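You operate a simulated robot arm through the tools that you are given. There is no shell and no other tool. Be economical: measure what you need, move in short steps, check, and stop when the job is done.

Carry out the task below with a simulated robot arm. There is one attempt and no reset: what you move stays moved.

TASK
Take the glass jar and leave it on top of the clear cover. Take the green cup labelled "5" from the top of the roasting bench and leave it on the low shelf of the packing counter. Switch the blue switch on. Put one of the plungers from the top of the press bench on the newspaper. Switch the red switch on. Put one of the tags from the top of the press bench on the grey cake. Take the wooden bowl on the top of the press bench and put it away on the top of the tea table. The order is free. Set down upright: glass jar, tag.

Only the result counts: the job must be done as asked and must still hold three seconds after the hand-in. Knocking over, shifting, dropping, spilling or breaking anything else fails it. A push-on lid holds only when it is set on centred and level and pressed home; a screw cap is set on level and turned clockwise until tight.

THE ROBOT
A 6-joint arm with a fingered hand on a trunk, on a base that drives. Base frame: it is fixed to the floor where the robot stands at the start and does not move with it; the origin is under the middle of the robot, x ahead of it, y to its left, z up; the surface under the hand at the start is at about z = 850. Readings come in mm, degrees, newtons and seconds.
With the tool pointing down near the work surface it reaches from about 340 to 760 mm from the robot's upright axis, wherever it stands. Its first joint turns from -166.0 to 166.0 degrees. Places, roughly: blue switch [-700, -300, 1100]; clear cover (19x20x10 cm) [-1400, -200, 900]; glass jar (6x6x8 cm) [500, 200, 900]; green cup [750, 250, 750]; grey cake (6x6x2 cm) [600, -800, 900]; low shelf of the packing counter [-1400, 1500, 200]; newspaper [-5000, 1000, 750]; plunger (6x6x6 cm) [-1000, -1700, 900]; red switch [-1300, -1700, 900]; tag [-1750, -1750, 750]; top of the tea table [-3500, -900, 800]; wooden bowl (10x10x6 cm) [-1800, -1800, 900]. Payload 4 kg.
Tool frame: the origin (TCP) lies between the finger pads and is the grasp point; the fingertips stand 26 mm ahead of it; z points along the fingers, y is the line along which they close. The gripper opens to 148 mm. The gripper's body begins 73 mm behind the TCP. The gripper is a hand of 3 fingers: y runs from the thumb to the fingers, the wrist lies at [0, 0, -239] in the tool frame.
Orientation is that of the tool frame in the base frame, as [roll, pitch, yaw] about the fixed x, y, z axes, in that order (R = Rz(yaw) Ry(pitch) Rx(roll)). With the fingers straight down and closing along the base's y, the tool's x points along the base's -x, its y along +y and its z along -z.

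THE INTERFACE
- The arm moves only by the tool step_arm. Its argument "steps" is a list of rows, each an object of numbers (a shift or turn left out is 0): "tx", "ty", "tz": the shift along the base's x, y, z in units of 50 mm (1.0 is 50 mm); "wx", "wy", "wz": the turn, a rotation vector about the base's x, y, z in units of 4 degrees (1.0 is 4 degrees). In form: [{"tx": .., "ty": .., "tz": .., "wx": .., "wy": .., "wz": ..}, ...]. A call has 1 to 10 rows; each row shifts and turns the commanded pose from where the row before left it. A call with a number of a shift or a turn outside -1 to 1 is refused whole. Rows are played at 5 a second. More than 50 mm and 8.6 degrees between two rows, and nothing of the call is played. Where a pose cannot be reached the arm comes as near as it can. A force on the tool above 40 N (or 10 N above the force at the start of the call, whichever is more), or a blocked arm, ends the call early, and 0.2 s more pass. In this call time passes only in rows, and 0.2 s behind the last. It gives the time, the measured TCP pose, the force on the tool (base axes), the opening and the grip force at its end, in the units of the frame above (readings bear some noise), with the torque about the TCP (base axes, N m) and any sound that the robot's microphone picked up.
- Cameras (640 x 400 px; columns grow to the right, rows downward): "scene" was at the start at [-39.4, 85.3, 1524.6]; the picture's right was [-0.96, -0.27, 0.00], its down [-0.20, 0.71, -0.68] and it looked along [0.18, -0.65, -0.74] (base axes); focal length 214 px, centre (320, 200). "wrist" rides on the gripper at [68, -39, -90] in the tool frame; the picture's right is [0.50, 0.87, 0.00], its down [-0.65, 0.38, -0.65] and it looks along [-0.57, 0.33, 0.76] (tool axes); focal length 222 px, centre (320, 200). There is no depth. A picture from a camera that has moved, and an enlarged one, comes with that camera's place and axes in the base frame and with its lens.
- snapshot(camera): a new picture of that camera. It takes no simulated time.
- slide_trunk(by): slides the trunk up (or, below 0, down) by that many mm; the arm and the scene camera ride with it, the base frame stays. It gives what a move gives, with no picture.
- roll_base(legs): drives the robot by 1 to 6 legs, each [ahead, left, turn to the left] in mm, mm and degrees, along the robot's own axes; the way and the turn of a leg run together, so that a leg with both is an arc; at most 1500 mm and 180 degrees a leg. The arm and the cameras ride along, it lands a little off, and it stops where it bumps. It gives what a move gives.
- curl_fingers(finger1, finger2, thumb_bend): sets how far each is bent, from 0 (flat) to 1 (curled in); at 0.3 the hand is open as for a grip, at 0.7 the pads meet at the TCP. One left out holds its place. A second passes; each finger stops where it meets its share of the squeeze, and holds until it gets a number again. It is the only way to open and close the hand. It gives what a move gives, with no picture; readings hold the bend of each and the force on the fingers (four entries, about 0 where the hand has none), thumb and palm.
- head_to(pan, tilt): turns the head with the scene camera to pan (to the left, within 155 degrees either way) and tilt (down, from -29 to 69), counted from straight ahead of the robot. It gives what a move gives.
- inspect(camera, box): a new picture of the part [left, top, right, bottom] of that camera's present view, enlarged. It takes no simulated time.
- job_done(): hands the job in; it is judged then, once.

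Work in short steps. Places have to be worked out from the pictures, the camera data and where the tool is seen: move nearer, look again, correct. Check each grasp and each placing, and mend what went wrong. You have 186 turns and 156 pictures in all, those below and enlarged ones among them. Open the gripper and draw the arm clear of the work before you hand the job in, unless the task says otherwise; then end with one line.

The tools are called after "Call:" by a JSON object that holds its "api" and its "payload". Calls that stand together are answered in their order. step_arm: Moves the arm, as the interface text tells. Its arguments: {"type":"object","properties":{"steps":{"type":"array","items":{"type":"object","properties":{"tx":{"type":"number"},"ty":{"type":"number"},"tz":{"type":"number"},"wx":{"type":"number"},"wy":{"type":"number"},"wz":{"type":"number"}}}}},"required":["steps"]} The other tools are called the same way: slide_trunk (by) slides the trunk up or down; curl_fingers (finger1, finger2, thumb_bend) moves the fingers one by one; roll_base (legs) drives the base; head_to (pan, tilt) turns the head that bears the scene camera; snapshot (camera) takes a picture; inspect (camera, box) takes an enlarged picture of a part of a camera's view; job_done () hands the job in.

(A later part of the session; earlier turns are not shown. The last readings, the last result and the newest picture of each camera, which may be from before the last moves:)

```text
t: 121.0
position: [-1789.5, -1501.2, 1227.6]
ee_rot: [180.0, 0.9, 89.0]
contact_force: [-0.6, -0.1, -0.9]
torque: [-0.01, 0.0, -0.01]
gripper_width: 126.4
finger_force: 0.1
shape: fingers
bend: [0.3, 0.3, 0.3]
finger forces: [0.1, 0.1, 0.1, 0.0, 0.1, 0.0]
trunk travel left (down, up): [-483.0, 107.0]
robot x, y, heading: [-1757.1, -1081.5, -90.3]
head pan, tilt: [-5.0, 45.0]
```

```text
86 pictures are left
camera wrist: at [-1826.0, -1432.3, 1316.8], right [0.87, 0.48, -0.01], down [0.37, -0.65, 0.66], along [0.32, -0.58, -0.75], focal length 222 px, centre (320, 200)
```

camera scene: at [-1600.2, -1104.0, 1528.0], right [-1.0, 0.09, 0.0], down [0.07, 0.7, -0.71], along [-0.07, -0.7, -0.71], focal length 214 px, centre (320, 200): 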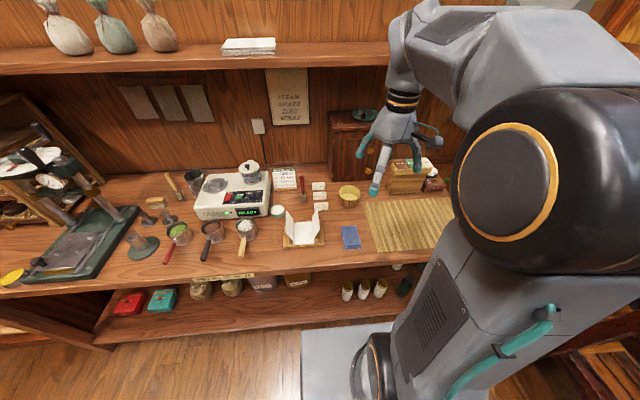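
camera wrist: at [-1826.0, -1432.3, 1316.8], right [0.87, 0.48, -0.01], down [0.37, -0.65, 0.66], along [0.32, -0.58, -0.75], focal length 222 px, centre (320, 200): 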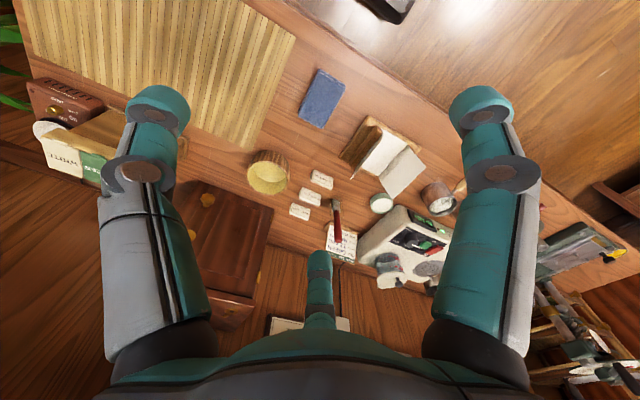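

Bowl ≈ (-1787,-1740). I descend to z≈1030 and extend above it.

Call:
{"api": "step_arm", "payload": {"steps": [{"tz": -1}, {"tz": -1}, {"tz": -1}, {"tz": -0.9}, {"ty": -1}, {"ty": -1}, {"ty": -1}, {"ty": -1}, {"ty": -0.75}]}}

Call:
{"api": "snapshot", "payload": {"camera": "wrist"}}

Call:
{"api": "inspect", "payload": {"camera": "scene", "box": [280, 120, 440, 240]}}

```text
t: 123.0
position: [-1791.0, -1736.1, 1032.6]
ee_rot: [180.0, 1.0, 89.0]
contact_force: [0.0, 1.1, 1.0]
torque: [0.02, 0.03, 0.0]
gripper_width: 126.8
finger_force: 0.0
shape: fingers
bend: [0.3, 0.3, 0.3]
finger forces: [0.1, 0.1, 0.0, 0.0, 0.0, 0.0]
trunk travel left (down, up): [-483.0, 107.0]
robot x, y, heading: [-1750.3, -1080.9, -90.7]
head pan, tilt: [-5.0, 45.0]
```

```text
85 pictures are left
camera wrist: at [-1826.5, -1667.1, 1121.2], right [0.87, 0.49, -0.01], down [0.37, -0.65, 0.66], along [0.32, -0.58, -0.75], focal length 222 px, centre (320, 200)
```

wrist: 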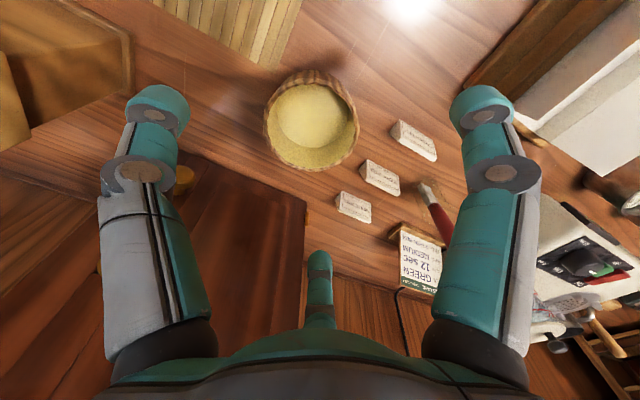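

```text
3.33 times, centred on (360, 180) of scene
camera zoom: at [-1600.2, -1104.4, 1528.0], right [-1.0, 0.09, 0.0], down [0.07, 0.7, -0.71], along [-0.07, -0.7, -0.71], focal length 715 px, centre (187, 267)
```

zoom: 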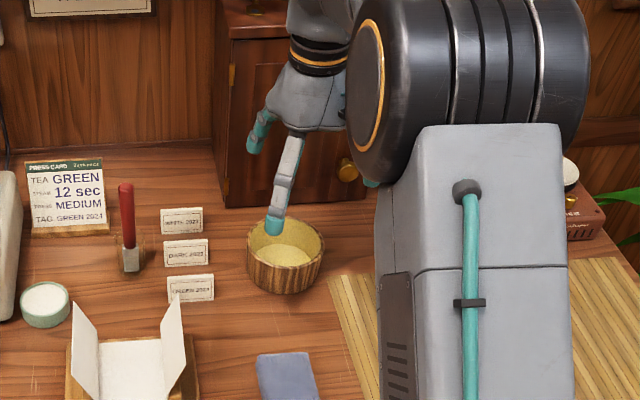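

Bowl centre ≈ (-1791,-1748). Adjust −12 mm in y, open slightly more, and descend.

Call:
{"api": "curl_fingers", "payload": {"finger1": 0.26, "finger2": 0.26, "thumb_bend": 0.26}}

Call:
{"api": "step_arm", "payload": {"steps": [{"ty": -0.25, "tz": -0.5}, {"tz": -0.7}, {"tz": -0.7}]}}

Call:
{"api": "snapshot", "payload": {"camera": "wrist"}}

```text
t: 124.0
position: [-1790.4, -1735.7, 1032.1]
ee_rot: [179.9, 0.8, 89.0]
contact_force: [0.0, -0.2, 0.6]
torque: [-0.02, 0.02, -0.01]
gripper_width: 134.4
finger_force: 0.1
shape: fingers
bend: [0.26, 0.26, 0.26]
finger forces: [0.1, 0.0, 0.0, 0.1, 0.0, 0.0]
trunk travel left (down, up): [-483.0, 107.0]
robot x, y, heading: [-1751.6, -1080.4, -90.3]
head pan, tilt: [-5.0, 45.0]
```

```text
t: 124.8
position: [-1790.7, -1750.3, 937.0]
ee_rot: [179.9, 0.9, 88.9]
contact_force: [0.1, -0.4, 0.4]
torque: [0.0, -0.01, -0.02]
gripper_width: 135.0
finger_force: 0.0
shape: fingers
bend: [0.26, 0.26, 0.26]
finger forces: [0.0, 0.0, 0.0, 0.0, 0.1, 0.0]
trunk travel left (down, up): [-483.0, 107.0]
robot x, y, heading: [-1753.9, -1084.2, -90.6]
head pan, tilt: [-5.0, 45.0]
```

```text
83 pictures are left
camera wrist: at [-1828.5, -1681.7, 1027.0], right [0.87, 0.49, -0.01], down [0.37, -0.65, 0.67], along [0.32, -0.58, -0.75], focal length 222 px, centre (320, 200)
```

wrist: 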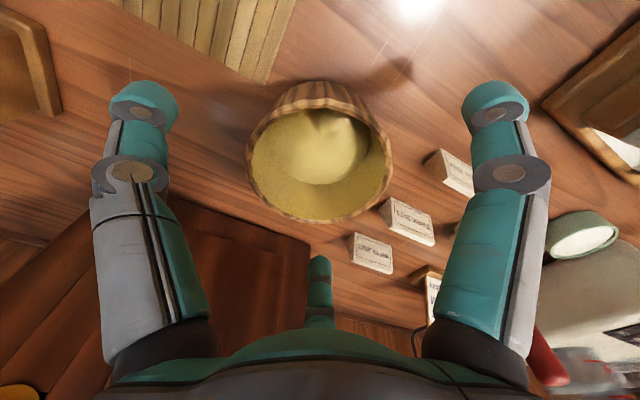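

Centred. Descend to 890 and close gently.

Call:
{"api": "step_arm", "payload": {"steps": [{"tz": -0.5}, {"tz": -0.46}]}}

Call:
{"api": "curl_fingers", "payload": {"finger1": 0.6, "finger2": 0.6, "thumb_bend": 0.6}}

Call:
{"api": "step_arm", "payload": {"steps": [{"tz": 0.4}, {"tz": 0.8}, {"tz": 1}]}}

Call:
{"api": "snapshot", "payload": {"camera": "wrist"}}

```text
t: 125.4
position: [-1789.0, -1752.0, 889.7]
ee_rot: [179.9, 0.9, 89.0]
contact_force: [0.0, 0.1, -0.2]
torque: [0.01, -0.01, -0.02]
gripper_width: 134.8
finger_force: 0.0
shape: fingers
bend: [0.26, 0.26, 0.26]
finger forces: [0.0, 0.0, 0.1, 0.1, 0.0, 0.0]
trunk travel left (down, up): [-483.0, 107.0]
robot x, y, heading: [-1754.0, -1079.2, -90.4]
head pan, tilt: [-5.0, 45.0]
```

```text
t: 126.4
position: [-1787.9, -1750.8, 889.6]
ee_rot: [179.9, 0.9, 89.1]
contact_force: [-1.4, 0.6, 0.4]
torque: [0.08, -0.03, 0.05]
gripper_width: 71.3
finger_force: 20.9
shape: fingers
bend: [0.47, 0.45, 0.51]
finger forces: [11.1, 14.0, 0.0, 0.0, 17.2, 0.1]
trunk travel left (down, up): [-483.0, 107.0]
robot x, y, heading: [-1755.8, -1082.4, -90.2]
head pan, tilt: [-5.0, 45.0]
```

```text
t: 127.2
position: [-1788.0, -1754.4, 997.6]
ee_rot: [-180.0, 0.9, 89.0]
contact_force: [0.0, -0.1, -1.1]
torque: [0.02, 0.01, -0.02]
gripper_width: 71.7
finger_force: 21.0
shape: fingers
bend: [0.47, 0.45, 0.51]
finger forces: [11.4, 14.3, 0.0, 0.0, 16.7, 0.0]
trunk travel left (down, up): [-483.0, 107.0]
robot x, y, heading: [-1749.1, -1080.7, -90.4]
head pan, tilt: [-5.0, 45.0]
```

```text
82 pictures are left
camera wrist: at [-1824.9, -1684.3, 1087.3], right [0.87, 0.49, -0.01], down [0.37, -0.65, 0.66], along [0.32, -0.58, -0.75], focal length 222 px, centre (320, 200)
```

wrist: 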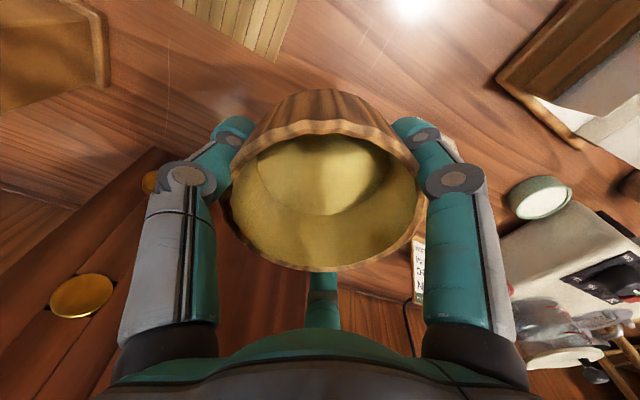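

Bowl held. Raise and retract, then drive right into the gap (x≈-2170) and back toward the +y corridor.

Call:
{"api": "step_arm", "payload": {"steps": [{"tz": 1}, {"tz": 1}, {"tz": 0.7, "ty": 0.7}, {"tz": 0.7, "ty": 0.7}, {"tz": 0.7, "ty": 0.7}, {"tz": 0.3, "ty": 0.9}, {"ty": 1}, {"ty": 1}, {"ty": 0.5}]}}

Call:
{"api": "roll_base", "payload": {"legs": [[-60, -420, 0]]}}

Call:
{"api": "head_to", "payload": {"pan": -120, "tilt": 35}}

Call:
{"api": "snapshot", "payload": {"camera": "scene"}}

```text
t: 129.2
position: [-1787.5, -1475.1, 1219.7]
ee_rot: [179.9, 1.1, 88.9]
contact_force: [0.2, 0.1, -2.4]
torque: [0.04, -0.02, 0.06]
gripper_width: 71.7
finger_force: 21.4
shape: fingers
bend: [0.47, 0.45, 0.51]
finger forces: [11.4, 14.3, 0.0, 0.1, 16.4, 0.0]
trunk travel left (down, up): [-483.0, 107.0]
robot x, y, heading: [-1754.1, -1082.1, -90.8]
head pan, tilt: [-5.0, 45.0]
```

```text
t: 131.8
position: [-2209.2, -1416.2, 1219.3]
ee_rot: [-180.0, 0.9, 89.2]
contact_force: [0.5, -0.2, -2.7]
torque: [0.01, 0.04, 0.01]
gripper_width: 71.5
finger_force: 21.6
shape: fingers
bend: [0.47, 0.45, 0.51]
finger forces: [11.5, 14.3, 0.1, 0.0, 16.6, 0.1]
trunk travel left (down, up): [-483.0, 107.0]
robot x, y, heading: [-2174.1, -1018.5, -90.3]
head pan, tilt: [-5.0, 45.0]
```

```text
t: 133.8
position: [-2209.0, -1414.8, 1220.1]
ee_rot: [180.0, 0.8, 89.3]
contact_force: [0.5, -1.1, -1.8]
torque: [0.02, 0.0, 0.01]
gripper_width: 71.7
finger_force: 21.0
shape: fingers
bend: [0.47, 0.45, 0.51]
finger forces: [11.4, 14.2, 0.0, 0.0, 16.6, 0.1]
trunk travel left (down, up): [-483.0, 107.0]
robot x, y, heading: [-2175.5, -1022.9, -90.3]
head pan, tilt: [-120.0, 35.0]
```

```text
81 pictures are left
camera scene: at [-2090.8, -917.0, 1542.8], right [0.5, 0.86, 0.0], down [0.5, -0.29, -0.82], along [-0.71, 0.41, -0.57], focal length 214 px, centre (320, 200)
```

scene: 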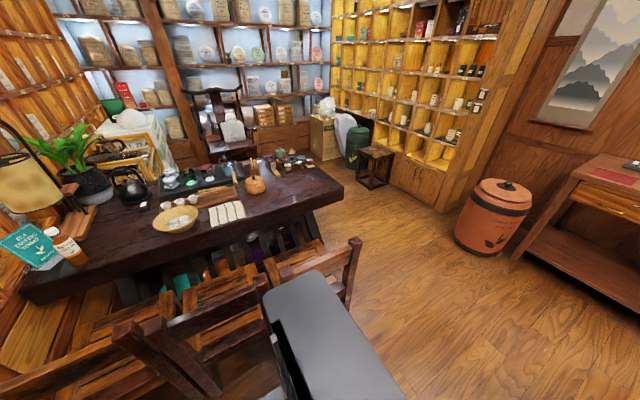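

The tea table's +y end (y≈-220) has free space near its corner around (-3200,-350). Drive back along the gap, then along the corridor.

Call:
{"api": "roll_base", "payload": {"legs": [[-1400, 0, 0], [0, -1050, 0]]}}

Call:
{"api": "head_to", "payload": {"pan": -10, "tilt": 45}}

Call:
{"api": "snapshot", "payload": {"camera": "scene"}}

```text
t: 145.6
position: [-3275.9, -81.9, 1219.6]
ee_rot: [179.8, 0.9, 90.7]
contact_force: [-0.5, -0.4, -2.1]
torque: [-0.03, -0.02, -0.03]
gripper_width: 71.6
finger_force: 21.6
shape: fingers
bend: [0.47, 0.45, 0.51]
finger forces: [11.4, 14.2, 0.1, 0.1, 16.5, 0.0]
trunk travel left (down, up): [-483.0, 107.0]
robot x, y, heading: [-3247.9, 315.1, -88.8]
head pan, tilt: [-120.0, 35.0]
```

```text
t: 147.5
position: [-3275.0, -84.8, 1220.2]
ee_rot: [179.9, 0.8, 90.8]
contact_force: [-0.4, 0.6, -2.8]
torque: [0.04, 0.03, 0.01]
gripper_width: 71.6
finger_force: 20.7
shape: fingers
bend: [0.47, 0.45, 0.51]
finger forces: [11.5, 14.3, 0.0, 0.0, 16.6, 0.0]
trunk travel left (down, up): [-483.0, 107.0]
robot x, y, heading: [-3255.2, 315.2, -88.7]
head pan, tilt: [-10.0, 45.0]
```

```text
80 pictures are left
camera scene: at [-3105.3, 294.6, 1528.0], right [-0.99, 0.15, 0.0], down [0.11, 0.7, -0.71], along [-0.11, -0.7, -0.71], focal length 214 px, centre (320, 200)
```

scene: 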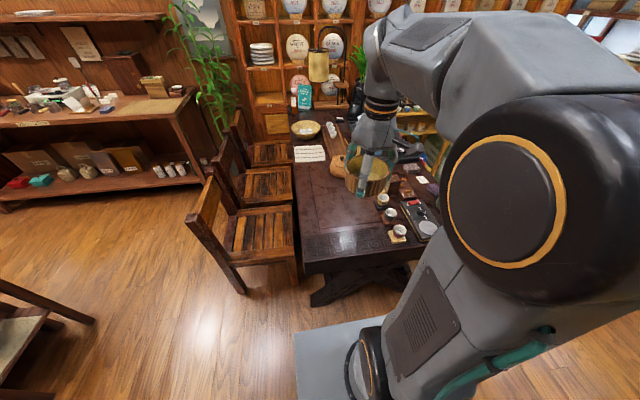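

Zoom to find the free area and its height references.

Call:
{"api": "inspect", "payload": {"camera": "scene", "box": [280, 120, 440, 290]}}

Call:
{"api": "snapshot", "payload": {"camera": "wrist"}}

```text
2.35 times, centred on (360, 205) of scene
camera zoom: at [-3105.3, 294.6, 1528.0], right [-0.99, 0.15, 0.0], down [0.11, 0.7, -0.71], along [-0.11, -0.7, -0.71], focal length 505 px, centre (226, 188)
```

zoom: 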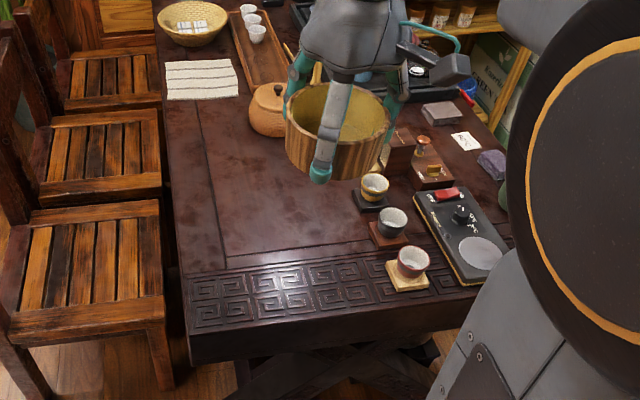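

```text
78 pictures are left
camera wrist: at [-3314.4, -15.9, 1309.3], right [0.86, 0.51, -0.01], down [0.39, -0.64, 0.66], along [0.33, -0.57, -0.75], focal length 222 px, centre (320, 200)
```

wrist: 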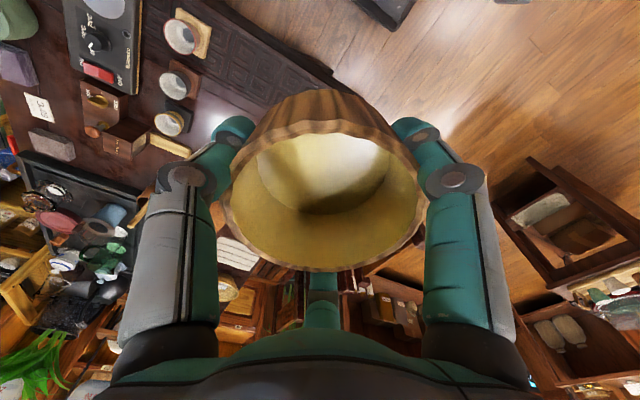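

Free spot ≈ (-3230,-390). Drive 60 ahead, lower and extend the arm over it.

Call:
{"api": "roll_base", "payload": {"legs": [[60, 0, 0]]}}

Call:
{"api": "step_arm", "payload": {"steps": [{"tz": -1}, {"tz": -1}, {"tz": -1}, {"tz": -1}, {"tx": 0.5, "ty": -0.8}, {"tx": 0.4, "ty": -0.9}, {"ty": -1}, {"ty": -1}, {"ty": -1}, {"ty": -0.2, "tz": -0.9}]}}

Call:
{"api": "inspect", "payload": {"camera": "scene", "box": [260, 100, 440, 250]}}

Call:
{"api": "snapshot", "payload": {"camera": "wrist"}}

```text
t: 148.4
position: [-3272.6, -144.7, 1220.0]
ee_rot: [180.0, 0.9, 90.8]
contact_force: [0.0, 0.2, -2.5]
torque: [-0.02, 0.05, 0.0]
gripper_width: 71.8
finger_force: 21.4
shape: fingers
bend: [0.47, 0.45, 0.51]
finger forces: [11.5, 14.3, 0.0, 0.1, 16.5, 0.0]
trunk travel left (down, up): [-483.0, 107.0]
robot x, y, heading: [-3250.1, 251.9, -88.7]
head pan, tilt: [-10.0, 45.0]
```

```text
t: 150.7
position: [-3229.9, -389.9, 969.8]
ee_rot: [-180.0, 0.9, 90.9]
contact_force: [-0.6, 0.4, -2.5]
torque: [0.0, 0.02, 0.03]
gripper_width: 71.6
finger_force: 20.6
shape: fingers
bend: [0.47, 0.45, 0.51]
finger forces: [11.4, 14.1, 0.0, 0.1, 16.2, 0.0]
trunk travel left (down, up): [-483.0, 107.0]
robot x, y, heading: [-3253.4, 249.5, -88.5]
head pan, tilt: [-10.0, 45.0]
```

```text
2.67 times, centred on (350, 175) of scene
camera zoom: at [-3103.8, 235.1, 1528.0], right [-0.99, 0.15, 0.0], down [0.1, 0.7, -0.71], along [-0.11, -0.7, -0.71], focal length 572 px, centre (240, 267)
```

zoom: 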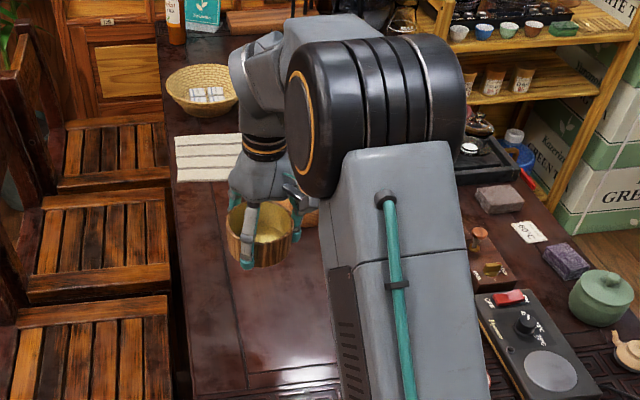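

```text
76 pictures are left
camera wrist: at [-3268.5, -321.7, 1060.2], right [0.86, 0.51, -0.01], down [0.39, -0.64, 0.66], along [0.34, -0.57, -0.75], focal length 222 px, centre (320, 200)
```

wrist: 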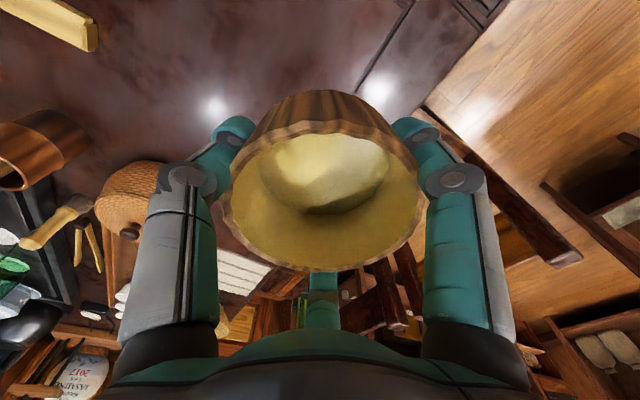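

Clear spot. Lower to z≈865, then feel for contact.

Call:
{"api": "step_arm", "payload": {"steps": [{"tz": -0.7}, {"tz": -0.7}, {"tz": -0.5}, {"tz": -0.2}]}}

Call:
{"api": "inspect", "payload": {"camera": "scene", "box": [300, 140, 380, 210]}}

```text
t: 151.7
position: [-3228.1, -390.5, 866.5]
ee_rot: [-179.9, 0.9, 90.9]
contact_force: [0.4, 0.8, -1.9]
torque: [0.01, 0.01, -0.01]
gripper_width: 71.5
finger_force: 20.5
shape: fingers
bend: [0.47, 0.45, 0.51]
finger forces: [11.4, 14.1, 0.0, 0.0, 16.3, 0.1]
trunk travel left (down, up): [-483.0, 107.0]
robot x, y, heading: [-3252.8, 254.3, -88.4]
head pan, tilt: [-10.0, 45.0]
```

```text
5.71 times, centred on (340, 175) of scene
camera zoom: at [-3103.8, 235.3, 1528.0], right [-0.99, 0.15, 0.0], down [0.11, 0.7, -0.71], along [-0.11, -0.7, -0.71], focal length 1226 px, centre (206, 343)
```

zoom: 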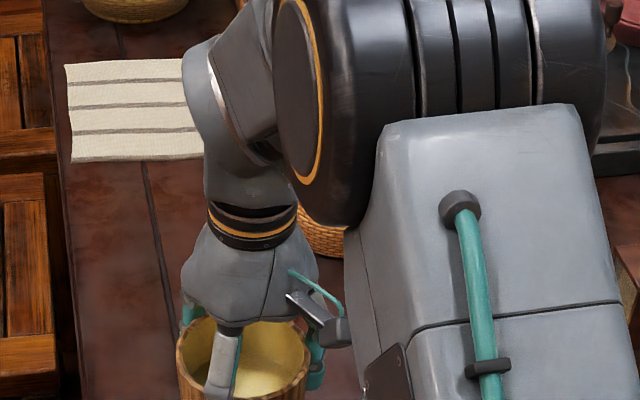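

Call:
{"api": "step_arm", "payload": {"steps": [{"tz": -0.1}, {"tz": -0.1}, {"tz": -0.08}, {"tz": -0.06}]}}

Call:
{"api": "inspect", "payload": {"camera": "scene", "box": [300, 170, 360, 230]}}

```text
t: 152.7
position: [-3225.9, -389.9, 852.0]
ee_rot: [179.9, 0.9, 90.8]
contact_force: [0.4, 0.6, -2.2]
torque: [-0.03, 0.0, 0.03]
gripper_width: 71.1
finger_force: 21.4
shape: fingers
bend: [0.47, 0.45, 0.51]
finger forces: [11.4, 14.0, 0.0, 0.0, 16.2, 0.2]
trunk travel left (down, up): [-483.0, 107.0]
robot x, y, heading: [-3250.7, 255.3, -88.6]
head pan, tilt: [-10.0, 45.0]
```

```text
6.67 times, centred on (330, 200) of scene
camera zoom: at [-3103.8, 235.4, 1528.0], right [-0.99, 0.15, 0.0], down [0.11, 0.7, -0.71], along [-0.11, -0.7, -0.71], focal length 1430 px, centre (253, 200)
```

zoom: 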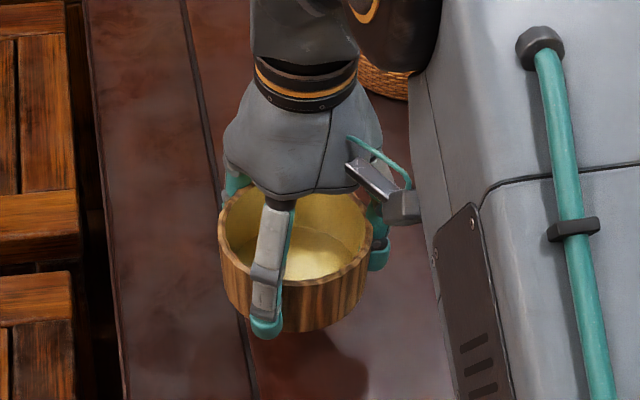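

A gap remains (shadow below the bowl). Continue down.

Call:
{"api": "step_arm", "payload": {"steps": [{"tz": -0.12}, {"tz": -0.12}, {"tz": -0.1}, {"tz": -0.08}, {"tz": -0.06}]}}

Call:
{"api": "inspect", "payload": {"camera": "scene", "box": [300, 170, 360, 230]}}

```text
t: 153.8
position: [-3228.1, -388.5, 827.9]
ee_rot: [179.9, 0.9, 90.8]
contact_force: [0.6, -0.2, -2.2]
torque: [-0.02, -0.02, 0.0]
gripper_width: 71.4
finger_force: 20.9
shape: fingers
bend: [0.47, 0.45, 0.51]
finger forces: [11.4, 14.0, 0.0, 0.0, 16.2, 0.0]
trunk travel left (down, up): [-483.0, 107.0]
robot x, y, heading: [-3248.9, 252.9, -88.3]
head pan, tilt: [-10.0, 45.0]
```

```text
6.67 times, centred on (330, 200) of scene
camera zoom: at [-3103.8, 235.4, 1528.0], right [-0.99, 0.15, 0.0], down [0.11, 0.7, -0.71], along [-0.11, -0.7, -0.71], focal length 1430 px, centre (253, 200)
```

zoom: 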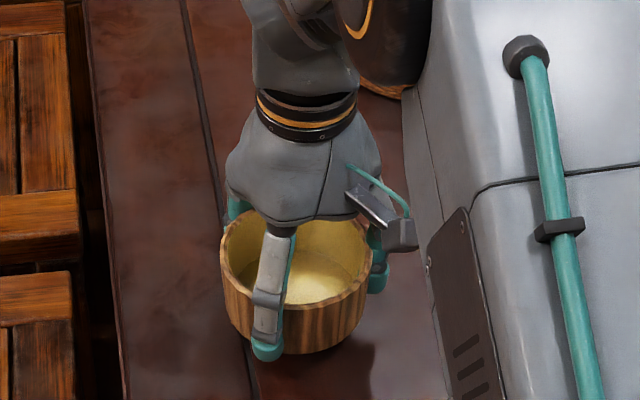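

Call:
{"api": "step_arm", "payload": {"steps": [{"tz": -0.1}, {"tz": -0.08}, {"tz": -0.06}, {"tz": -0.05}]}}

Call:
{"api": "step_arm", "payload": {"steps": [{"tz": -0.06}, {"tz": -0.05}, {"tz": -0.05}]}}

Call:
{"api": "inspect", "payload": {"camera": "scene", "box": [300, 170, 360, 230]}}

```text
t: 154.8
position: [-3226.1, -387.5, 815.0]
ee_rot: [180.0, 0.9, 90.9]
contact_force: [-0.4, 0.3, -2.1]
torque: [0.0, 0.01, 0.05]
gripper_width: 71.3
finger_force: 21.0
shape: fingers
bend: [0.47, 0.45, 0.51]
finger forces: [11.4, 14.0, 0.0, 0.0, 16.2, 0.0]
trunk travel left (down, up): [-483.0, 107.0]
robot x, y, heading: [-3249.3, 251.6, -88.7]
head pan, tilt: [-10.0, 45.0]
```

```text
t: 155.7
position: [-3227.1, -388.5, 806.9]
ee_rot: [179.9, 0.8, 90.8]
contact_force: [0.9, -1.2, -2.1]
torque: [0.01, 0.02, -0.04]
gripper_width: 71.2
finger_force: 20.9
shape: fingers
bend: [0.47, 0.45, 0.51]
finger forces: [11.4, 14.0, 0.0, 0.1, 16.2, 0.1]
trunk travel left (down, up): [-483.0, 107.0]
robot x, y, heading: [-3248.9, 248.4, -88.5]
head pan, tilt: [-10.0, 45.0]
```

```text
6.67 times, centred on (330, 200) of scene
camera zoom: at [-3103.8, 235.4, 1528.0], right [-0.99, 0.15, 0.0], down [0.11, 0.7, -0.71], along [-0.11, -0.7, -0.71], focal length 1430 px, centre (253, 200)
```

zoom: 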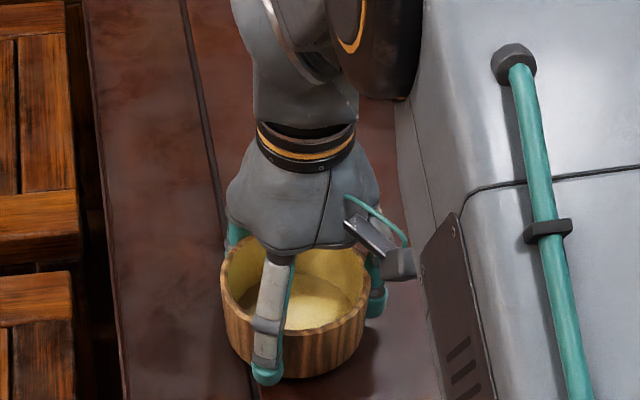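

Close now; finer steps.

Call:
{"api": "step_arm", "payload": {"steps": [{"tz": -0.06}, {"tz": -0.05}, {"tz": -0.05}]}}

Call:
{"api": "step_arm", "payload": {"steps": [{"tz": -0.05}, {"tz": -0.05}]}}

Call:
{"api": "step_arm", "payload": {"steps": [{"tz": -0.05}, {"tz": -0.05}]}}

```text
t: 156.4
position: [-3227.2, -389.6, 800.3]
ee_rot: [179.9, 0.9, 90.8]
contact_force: [-0.2, -0.1, 2.2]
torque: [0.12, -0.11, 0.02]
gripper_width: 71.3
finger_force: 21.2
shape: fingers
bend: [0.47, 0.45, 0.51]
finger forces: [11.7, 14.2, 0.0, 0.0, 16.4, 0.0]
trunk travel left (down, up): [-483.0, 107.0]
robot x, y, heading: [-3253.4, 251.6, -88.3]
head pan, tilt: [-10.0, 45.0]
```

```text
t: 157.1
position: [-3227.9, -387.5, 797.2]
ee_rot: [180.0, 1.4, 90.8]
contact_force: [-0.2, -1.2, 34.3]
torque: [0.29, -0.1, 0.07]
gripper_width: 71.0
finger_force: 24.1
shape: fingers
bend: [0.47, 0.45, 0.52]
finger forces: [15.8, 14.6, 0.0, 0.1, 17.9, 0.0]
trunk travel left (down, up): [-483.0, 107.0]
robot x, y, heading: [-3250.9, 248.3, -88.7]
head pan, tilt: [-10.0, 45.0]
```

```text
t: 157.4
position: [-3227.9, -390.6, 797.4]
ee_rot: [179.9, 1.6, 90.7]
contact_force: [-1.5, 5.1, 24.1]
torque: [0.6, -0.1, -0.08]
gripper_width: 70.5
finger_force: 24.6
shape: fingers
bend: [0.47, 0.45, 0.52]
finger forces: [18.2, 13.1, 0.0, 0.0, 19.1, 0.0]
trunk travel left (down, up): [-483.0, 107.0]
robot x, y, heading: [-3250.1, 251.9, -88.8]
head pan, tilt: [-10.0, 45.0]
stopped in row 1: the force on the tool passed its limit at 48 N (the readings are from after the stop); the commanded pose is now the measured one
```

On the table. Relieve slightly, release, and lift.

Call:
{"api": "step_arm", "payload": {"steps": [{"tz": 0.05}]}}

Call:
{"api": "curl_fingers", "payload": {"finger1": 0.28, "finger2": 0.28, "thumb_bend": 0.28}}

Call:
{"api": "step_arm", "payload": {"steps": [{"tz": 0.6}, {"tz": 1}, {"tz": 1}, {"tz": 1}, {"tz": 0.7, "ty": 0.7}, {"tz": 0.7, "ty": 0.7}, {"tz": 0.7, "ty": 0.7}, {"tz": 0.7, "ty": 0.7}, {"tz": 0.7, "ty": 0.7}, {"ty": 1}]}}

Call:
{"api": "inspect", "payload": {"camera": "scene", "box": [260, 100, 440, 250]}}

```text
t: 157.8
position: [-3227.8, -388.8, 798.9]
ee_rot: [180.0, 1.4, 90.9]
contact_force: [-1.0, 3.3, 18.4]
torque: [0.47, -0.11, -0.08]
gripper_width: 70.8
finger_force: 24.0
shape: fingers
bend: [0.47, 0.45, 0.52]
finger forces: [16.1, 13.6, 0.1, 0.0, 18.3, 0.0]
trunk travel left (down, up): [-483.0, 107.0]
robot x, y, heading: [-3249.6, 252.8, -88.7]
head pan, tilt: [-10.0, 45.0]
```

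```text
t: 158.8
position: [-3227.8, -389.3, 796.1]
ee_rot: [-179.9, 1.3, 90.9]
contact_force: [0.4, -0.2, -0.6]
torque: [0.01, -0.01, 0.02]
gripper_width: 130.6
finger_force: 0.1
shape: fingers
bend: [0.28, 0.28, 0.28]
finger forces: [0.0, 0.0, 0.1, 0.0, 0.0, 0.0]
trunk travel left (down, up): [-483.0, 107.0]
robot x, y, heading: [-3247.6, 254.3, -88.5]
head pan, tilt: [-10.0, 45.0]
```

```text
t: 161.0
position: [-3226.1, -164.1, 1156.2]
ee_rot: [180.0, 1.3, 90.9]
contact_force: [0.1, -0.4, -0.4]
torque: [0.0, 0.0, 0.0]
gripper_width: 130.6
finger_force: 0.1
shape: fingers
bend: [0.28, 0.28, 0.28]
finger forces: [0.0, 0.0, 0.1, 0.1, 0.0, 0.1]
trunk travel left (down, up): [-483.0, 107.0]
robot x, y, heading: [-3249.3, 253.6, -88.6]
head pan, tilt: [-10.0, 45.0]
```

```text
2.67 times, centred on (350, 175) of scene
camera zoom: at [-3103.9, 236.0, 1528.0], right [-0.99, 0.15, 0.0], down [0.11, 0.7, -0.71], along [-0.11, -0.7, -0.71], focal length 572 px, centre (240, 267)
```

zoom: 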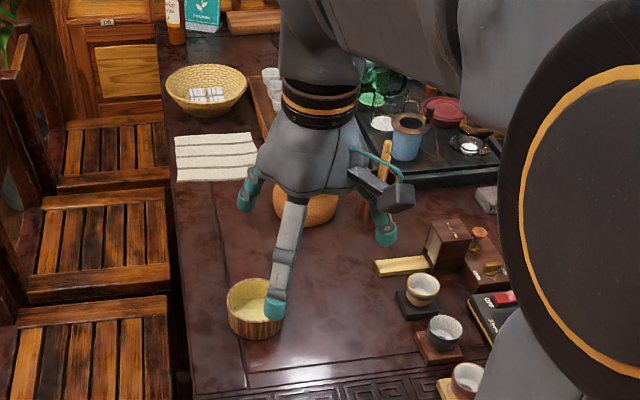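

Bowl is on the tea table. While here, I look for the newspaper (west).

Call:
{"api": "head_to", "payload": {"pan": -112, "tilt": 25}}

Call:
{"api": "snapshot", "payload": {"camera": "scene"}}

```text
t: 162.8
position: [-3225.3, -165.1, 1155.5]
ee_rot: [-180.0, 1.3, 90.8]
contact_force: [-0.5, 0.7, 0.2]
torque: [-0.03, 0.03, 0.0]
gripper_width: 131.0
finger_force: 0.0
shape: fingers
bend: [0.28, 0.28, 0.28]
finger forces: [0.1, 0.0, 0.0, 0.0, 0.0, 0.0]
trunk travel left (down, up): [-483.0, 107.0]
robot x, y, heading: [-3252.9, 251.1, -89.0]
head pan, tilt: [-112.0, 25.0]
```

```text
70 pictures are left
camera scene: at [-3178.0, 348.4, 1558.6], right [0.35, 0.94, 0.0], down [0.4, -0.15, -0.91], along [-0.85, 0.32, -0.42], focal length 214 px, centre (320, 200)
```

scene: 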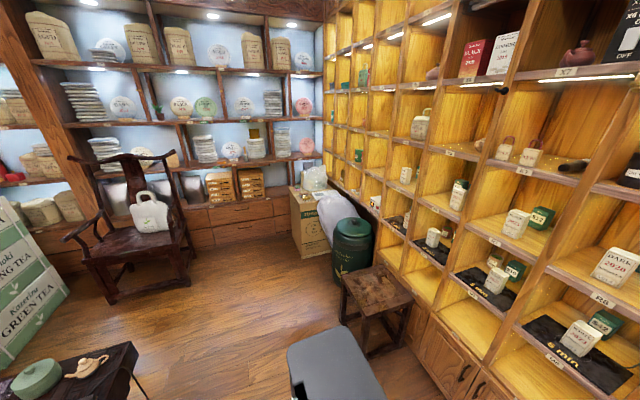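

Call:
{"api": "inspect", "payload": {"camera": "scene", "box": [270, 150, 430, 270]}}

```text
3.33 times, centred on (350, 210) of scene
camera zoom: at [-3178.0, 348.4, 1558.6], right [0.35, 0.94, 0.0], down [0.4, -0.15, -0.91], along [-0.85, 0.32, -0.42], focal length 715 px, centre (220, 167)
```

zoom: 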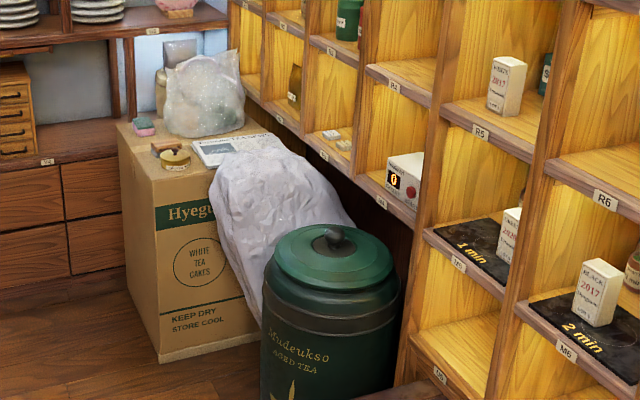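

The newspaper lies on the carton near (-5050,1050), z≈680. Now fetch a plunger: return through the gap to the press bench.

Call:
{"api": "step_arm", "payload": {"steps": [{"tz": 1}, {"tz": 0.8}]}}

Call:
{"api": "roll_base", "payload": {"legs": [[-90, 1080, 0], [0, 0, -1.3], [1340, 0, 0]]}}

```text
t: 163.4
position: [-3225.6, -162.5, 1243.1]
ee_rot: [179.9, 1.3, 90.9]
contact_force: [-0.2, 0.2, 0.5]
torque: [0.02, 0.04, 0.01]
gripper_width: 130.8
finger_force: 0.0
shape: fingers
bend: [0.28, 0.28, 0.28]
finger forces: [0.0, 0.0, 0.0, 0.1, 0.0, 0.1]
trunk travel left (down, up): [-483.0, 107.0]
robot x, y, heading: [-3251.8, 252.5, -88.7]
head pan, tilt: [-112.0, 25.0]
```

```text
t: 175.6
position: [-2081.8, -1349.8, 1243.3]
ee_rot: [180.0, 1.3, 91.7]
contact_force: [-0.3, 0.2, 0.7]
torque: [-0.03, 0.02, 0.0]
gripper_width: 130.9
finger_force: 0.1
shape: fingers
bend: [0.28, 0.28, 0.28]
finger forces: [0.0, 0.0, 0.0, 0.1, 0.1, 0.0]
trunk travel left (down, up): [-483.0, 107.0]
robot x, y, heading: [-2113.1, -936.6, -87.5]
head pan, tilt: [-112.0, 25.0]
```

Call:
{"api": "roll_base", "payload": {"legs": [[0, 0, -2.5], [110, 1060, 0]]}}

Call:
{"api": "head_to", "payload": {"pan": -5, "tilt": 45}}

Call:
{"api": "snapshot", "payload": {"camera": "scene"}}

Call:
{"api": "snapshot", "payload": {"camera": "wrist"}}

```text
t: 181.6
position: [-1010.5, -1448.6, 1242.0]
ee_rot: [179.9, 1.3, 90.6]
contact_force: [-0.6, 0.1, -0.3]
torque: [0.03, -0.03, 0.0]
gripper_width: 131.0
finger_force: 0.0
shape: fingers
bend: [0.28, 0.28, 0.28]
finger forces: [0.0, 0.1, 0.1, 0.1, 0.0, 0.0]
trunk travel left (down, up): [-483.0, 107.0]
robot x, y, heading: [-1035.5, -1032.1, -88.6]
head pan, tilt: [-112.0, 25.0]
```

```text
t: 183.4
position: [-1010.7, -1448.4, 1244.1]
ee_rot: [179.9, 1.3, 90.8]
contact_force: [0.4, 0.2, -0.4]
torque: [0.03, -0.03, 0.01]
gripper_width: 131.0
finger_force: 0.1
shape: fingers
bend: [0.28, 0.28, 0.28]
finger forces: [0.0, 0.0, 0.1, 0.1, 0.1, 0.0]
trunk travel left (down, up): [-483.0, 107.0]
robot x, y, heading: [-1033.1, -1033.3, -88.7]
head pan, tilt: [-5.0, 45.0]
```

```text
68 pictures are left
camera scene: at [-881.8, -1052.0, 1528.0], right [-1.0, 0.06, 0.0], down [0.05, 0.71, -0.71], along [-0.05, -0.71, -0.71], focal length 214 px, centre (320, 200)
```

scene: 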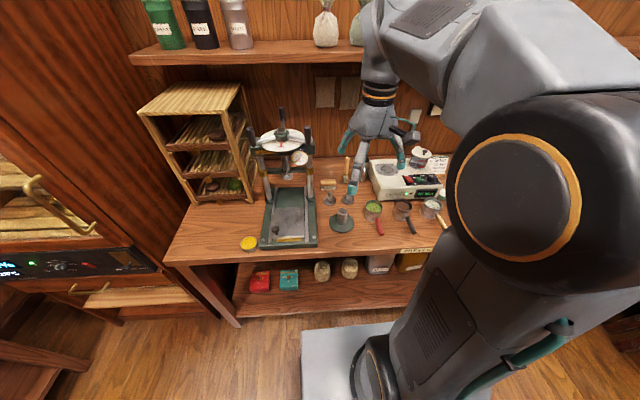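

```text
67 pictures are left
camera wrist: at [-1050.0, -1380.4, 1331.9], right [0.86, 0.51, -0.01], down [0.39, -0.64, 0.67], along [0.33, -0.58, -0.74], focal length 222 px, centre (320, 200)
```

wrist: 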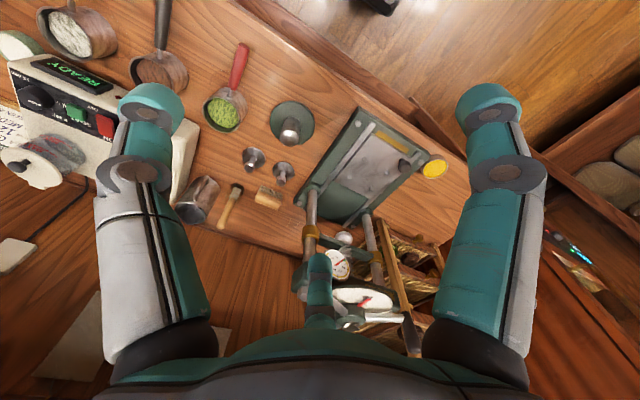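

Take the plunger at ≈(-1054,-1712). Pre-close and move above it.

Call:
{"api": "curl_fingers", "payload": {"finger1": 0.48, "finger2": 0.48, "thumb_bend": 0.48}}

Call:
{"api": "step_arm", "payload": {"steps": [{"tz": -1}, {"tz": -1}, {"tz": -1}, {"tz": -0.9}, {"tx": -0.45, "ty": -0.85}, {"tx": -0.43, "ty": -0.85}, {"ty": -1}, {"ty": -1}, {"ty": -1}, {"ty": -0.58}]}}

Call:
{"api": "snapshot", "payload": {"camera": "wrist"}}

Call:
{"api": "inspect", "payload": {"camera": "scene", "box": [300, 120, 420, 240]}}

```text
t: 184.4
position: [-1009.9, -1449.1, 1244.0]
ee_rot: [-180.0, 1.3, 90.7]
contact_force: [-0.3, -0.5, 0.8]
torque: [0.0, 0.0, 0.0]
gripper_width: 68.9
finger_force: 0.0
shape: fingers
bend: [0.48, 0.48, 0.48]
finger forces: [0.0, 0.2, 0.0, 0.1, 0.0, 0.0]
trunk travel left (down, up): [-483.0, 107.0]
robot x, y, heading: [-1035.5, -1035.3, -88.8]
head pan, tilt: [-5.0, 45.0]
```

```text
t: 186.6
position: [-1051.5, -1711.2, 1047.5]
ee_rot: [179.9, 1.3, 90.7]
contact_force: [0.2, -0.7, 0.1]
torque: [-0.02, 0.0, 0.0]
gripper_width: 69.0
finger_force: 0.1
shape: fingers
bend: [0.48, 0.48, 0.48]
finger forces: [0.1, 0.1, 0.1, 0.0, 0.0, 0.0]
trunk travel left (down, up): [-483.0, 107.0]
robot x, y, heading: [-1037.3, -1038.2, -88.8]
head pan, tilt: [-5.0, 45.0]
```

```text
66 pictures are left
camera wrist: at [-1089.9, -1643.3, 1136.1], right [0.86, 0.51, -0.01], down [0.39, -0.64, 0.67], along [0.34, -0.58, -0.74], focal length 222 px, centre (320, 200)
```

wrist: 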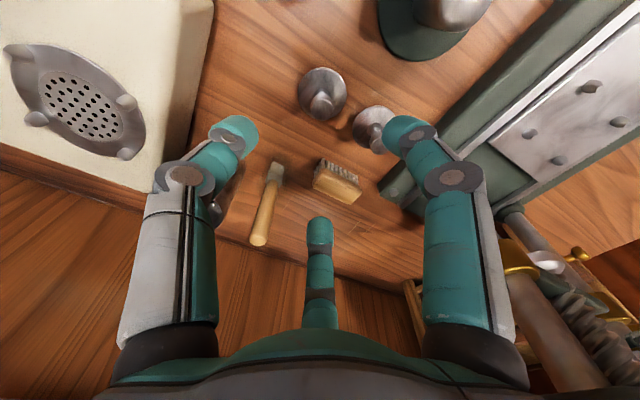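

```text
3.33 times, centred on (360, 180) of scene
camera zoom: at [-881.8, -1052.4, 1528.0], right [-1.0, 0.06, 0.0], down [0.05, 0.71, -0.71], along [-0.05, -0.71, -0.71], focal length 715 px, centre (187, 267)
```

zoom: 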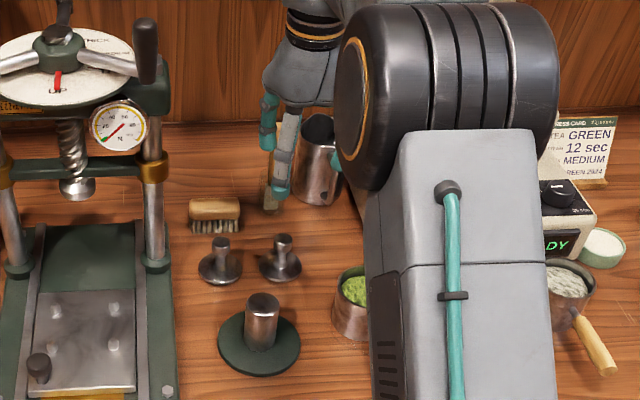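

Precisely aligned. Descend to z≈900 and grip the knob.

Call:
{"api": "step_arm", "payload": {"steps": [{"tz": -0.8}, {"tz": -0.8}, {"tz": -0.8}, {"tz": -0.5}]}}

Call:
{"api": "snapshot", "payload": {"camera": "wrist"}}

```text
t: 187.6
position: [-1052.7, -1712.5, 898.6]
ee_rot: [-180.0, 1.2, 90.9]
contact_force: [0.9, 0.6, -0.1]
torque: [0.03, -0.01, -0.02]
gripper_width: 68.8
finger_force: 0.2
shape: fingers
bend: [0.48, 0.48, 0.48]
finger forces: [0.1, 0.0, 0.0, 0.1, 0.0, 0.1]
trunk travel left (down, up): [-483.0, 107.0]
robot x, y, heading: [-1031.8, -1032.8, -88.8]
head pan, tilt: [-5.0, 45.0]
```

```text
64 pictures are left
camera wrist: at [-1091.4, -1643.5, 987.7], right [0.86, 0.51, -0.01], down [0.39, -0.63, 0.67], along [0.33, -0.58, -0.74], focal length 222 px, centre (320, 200)
```

wrist: 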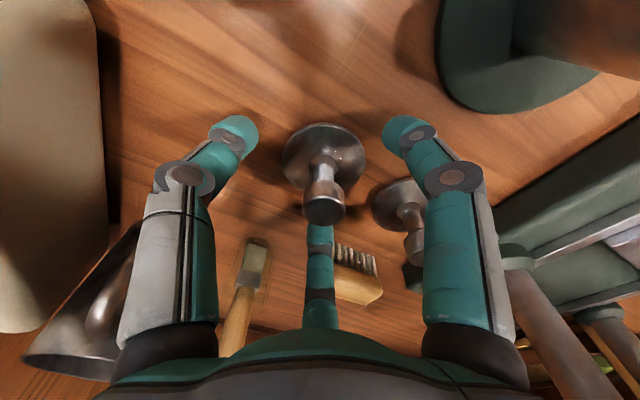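

Lower 5 mm and close.

Call:
{"api": "step_arm", "payload": {"steps": [{"tz": -0.1}]}}

Call:
{"api": "curl_fingers", "payload": {"finger1": 0.72, "finger2": 0.72, "thumb_bend": 0.72}}

Call:
{"api": "step_arm", "payload": {"steps": [{"tz": 0.5}, {"tz": 0.8}, {"tz": 1}]}}

Call:
{"api": "snapshot", "payload": {"camera": "wrist"}}

```text
t: 188.0
position: [-1053.5, -1712.4, 893.9]
ee_rot: [179.9, 1.4, 90.7]
contact_force: [-0.1, -0.2, -0.2]
torque: [0.05, -0.03, 0.0]
gripper_width: 69.1
finger_force: 0.2
shape: fingers
bend: [0.48, 0.48, 0.48]
finger forces: [0.0, 0.1, 0.0, 0.1, 0.1, 0.0]
trunk travel left (down, up): [-483.0, 107.0]
robot x, y, heading: [-1036.3, -1033.2, -89.1]
head pan, tilt: [-5.0, 45.0]
```

```text
t: 189.0
position: [-1052.9, -1712.3, 895.2]
ee_rot: [-180.0, 1.2, 90.7]
contact_force: [0.3, -0.5, 0.4]
torque: [0.03, 0.01, -0.01]
gripper_width: 3.6
finger_force: 6.1
shape: fingers
bend: [0.67, 0.66, 0.69]
finger forces: [4.7, 5.0, 0.0, 0.1, 4.0, 0.0]
trunk travel left (down, up): [-483.0, 107.0]
robot x, y, heading: [-1032.7, -1036.3, -88.9]
head pan, tilt: [-5.0, 45.0]
```

```text
t: 189.8
position: [-1053.5, -1714.5, 1013.2]
ee_rot: [-180.0, 1.2, 90.9]
contact_force: [-0.5, -0.6, -0.9]
torque: [0.0, 0.0, 0.02]
gripper_width: 3.3
finger_force: 7.5
shape: fingers
bend: [0.67, 0.66, 0.69]
finger forces: [4.6, 4.9, 0.0, 0.0, 4.0, 0.0]
trunk travel left (down, up): [-483.0, 107.0]
robot x, y, heading: [-1040.6, -1035.4, -88.7]
head pan, tilt: [-5.0, 45.0]
```

```text
63 pictures are left
camera wrist: at [-1093.0, -1644.7, 1102.0], right [0.86, 0.51, -0.01], down [0.39, -0.64, 0.67], along [0.34, -0.58, -0.74], focal length 222 px, centre (320, 200)
```

wrist: 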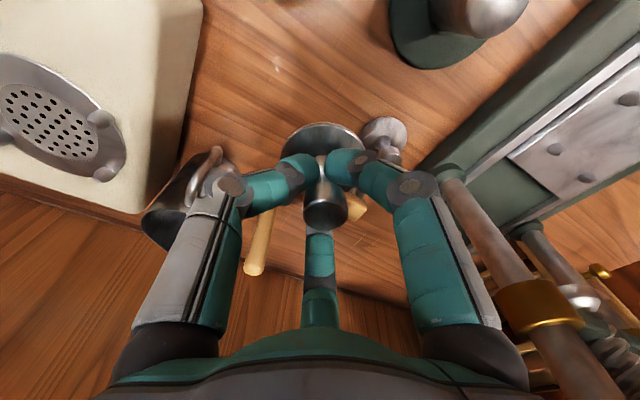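

Plunger held by the stem. Tighten a bit, raise/retract, and drive to the west corner.

Call:
{"api": "curl_fingers", "payload": {"finger1": 0.8, "finger2": 0.8, "thumb_bend": 0.8}}

Call:
{"api": "step_arm", "payload": {"steps": [{"tz": 1}, {"tz": 1}, {"tz": 0.7, "ty": 0.7}, {"tz": 0.7, "ty": 0.7}, {"tz": 0.7, "ty": 0.7}, {"ty": 1}, {"ty": 1}, {"ty": 1}]}}

Call:
{"api": "roll_base", "payload": {"legs": [[0, -1120, 0], [0, 0, -1], [-1450, 0, 0], [0, 0, -90], [1000, 0, 0]]}}

```text
t: 190.8
position: [-1053.1, -1713.0, 1012.9]
ee_rot: [180.0, 1.3, 90.7]
contact_force: [0.4, -0.4, -2.3]
torque: [0.01, 0.01, -0.01]
gripper_width: 0.7
finger_force: 18.3
shape: fingers
bend: [0.74, 0.64, 0.73]
finger forces: [11.1, 12.2, 0.0, 0.1, 12.8, 0.0]
trunk travel left (down, up): [-483.0, 107.0]
robot x, y, heading: [-1033.8, -1033.1, -88.7]
head pan, tilt: [-5.0, 45.0]
```

```text
t: 192.6
position: [-1053.4, -1458.8, 1217.9]
ee_rot: [179.9, 1.3, 90.7]
contact_force: [0.4, -0.2, -2.1]
torque: [-0.01, 0.01, 0.02]
gripper_width: 0.1
finger_force: 17.9
shape: fingers
bend: [0.74, 0.64, 0.74]
finger forces: [10.7, 12.1, 0.0, 0.0, 12.6, 0.0]
trunk travel left (down, up): [-483.0, 107.0]
robot x, y, heading: [-1034.8, -1034.9, -88.9]
head pan, tilt: [-5.0, 45.0]
```

```text
t: 214.0
position: [-3563.9, 405.0, 1217.2]
ee_rot: [179.9, 1.3, 0.7]
contact_force: [0.5, 0.0, -0.8]
torque: [0.01, 0.01, -0.01]
gripper_width: 0.0
finger_force: 17.9
shape: fingers
bend: [0.74, 0.64, 0.74]
finger forces: [9.9, 12.3, 0.0, 0.0, 13.0, 0.1]
trunk travel left (down, up): [-483.0, 107.0]
robot x, y, heading: [-3138.1, 383.3, -178.8]
head pan, tilt: [-5.0, 45.0]
```

Call:
{"api": "roll_base", "payload": {"legs": [[1150, 0, 0], [0, 0, -30]]}}

Call:
{"api": "head_to", "payload": {"pan": 5, "tilt": 40}}

Call:
{"api": "snapshot", "payload": {"camera": "scene"}}

Call:
{"api": "snapshot", "payload": {"camera": "wrist"}}

```text
t: 221.4
position: [-4638.2, 604.7, 1217.2]
ee_rot: [180.0, 1.2, -30.6]
contact_force: [0.0, 0.5, -1.4]
torque: [0.03, -0.03, 0.03]
gripper_width: 0.0
finger_force: 17.9
shape: fingers
bend: [0.74, 0.64, 0.74]
finger forces: [9.7, 12.3, 0.0, 0.0, 12.9, 0.0]
trunk travel left (down, up): [-483.0, 107.0]
robot x, y, heading: [-4283.5, 368.2, 149.7]
head pan, tilt: [-5.0, 45.0]
```

```text
t: 222.1
position: [-4638.7, 604.8, 1217.4]
ee_rot: [-180.0, 1.3, -30.6]
contact_force: [-0.1, 0.1, -1.3]
torque: [0.0, -0.01, 0.01]
gripper_width: 0.0
finger_force: 17.8
shape: fingers
bend: [0.74, 0.64, 0.74]
finger forces: [9.7, 12.3, 0.0, 0.1, 12.9, 0.0]
trunk travel left (down, up): [-483.0, 107.0]
robot x, y, heading: [-4284.4, 369.7, 149.9]
head pan, tilt: [5.0, 40.0]
```

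```text
62 pictures are left
camera scene: at [-4390.9, 235.0, 1535.2], right [0.42, 0.91, 0.0], down [0.58, -0.27, -0.77], along [-0.69, 0.32, -0.64], focal length 214 px, centre (320, 200)
```

scene: 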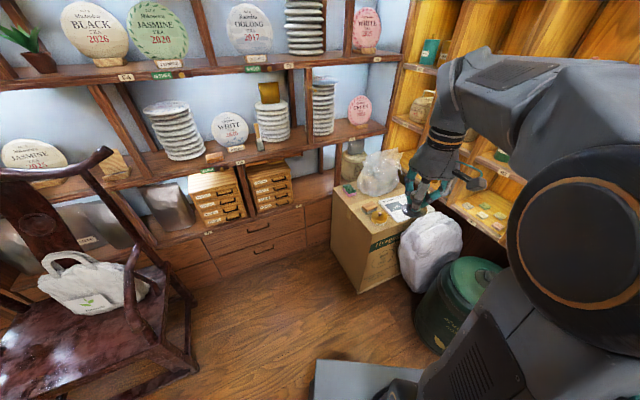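

```text
61 pictures are left
camera wrist: at [-4557.3, 603.4, 1305.9], right [-0.01, -1.0, -0.01], down [-0.74, 0.0, 0.67], along [-0.67, 0.02, -0.74], focal length 222 px, centre (320, 200)
```

wrist: 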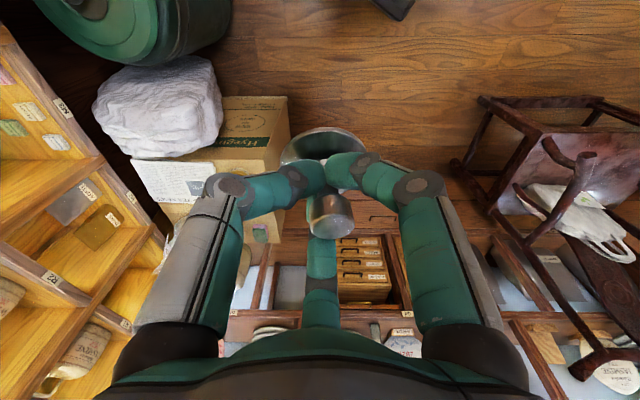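

Call:
{"api": "inspect", "payload": {"camera": "scene", "box": [320, 130, 480, 250]}}

Call:
{"api": "inspect", "payload": {"camera": "wrist", "box": [80, 60, 320, 240]}}

```text
3.33 times, centred on (400, 190) of scene
camera zoom: at [-4390.9, 235.0, 1535.2], right [0.42, 0.91, 0.0], down [0.58, -0.27, -0.77], along [-0.69, 0.32, -0.64], focal length 715 px, centre (53, 233)
```

zoom: 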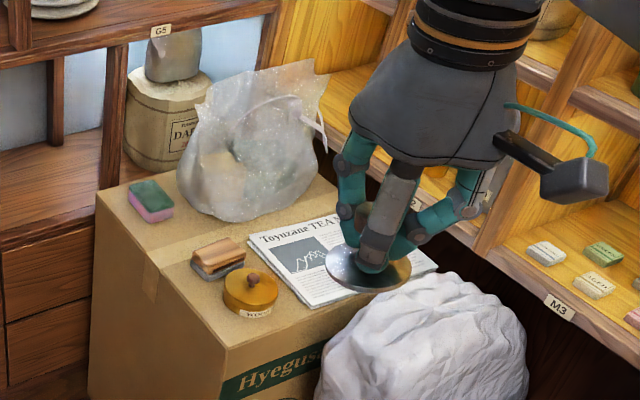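

```text
2.22 times, centred on (200, 150) of wrist
camera zoom: at [-4557.3, 603.4, 1305.9], right [-0.01, -1.0, -0.01], down [-0.74, 0.0, 0.67], along [-0.67, 0.02, -0.74], focal length 494 px, centre (587, 311)
```

zoom: 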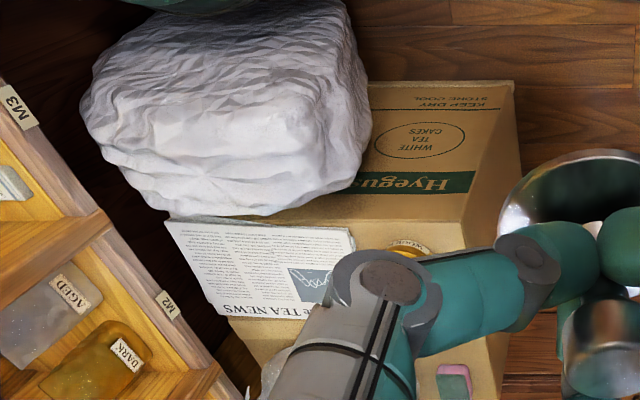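

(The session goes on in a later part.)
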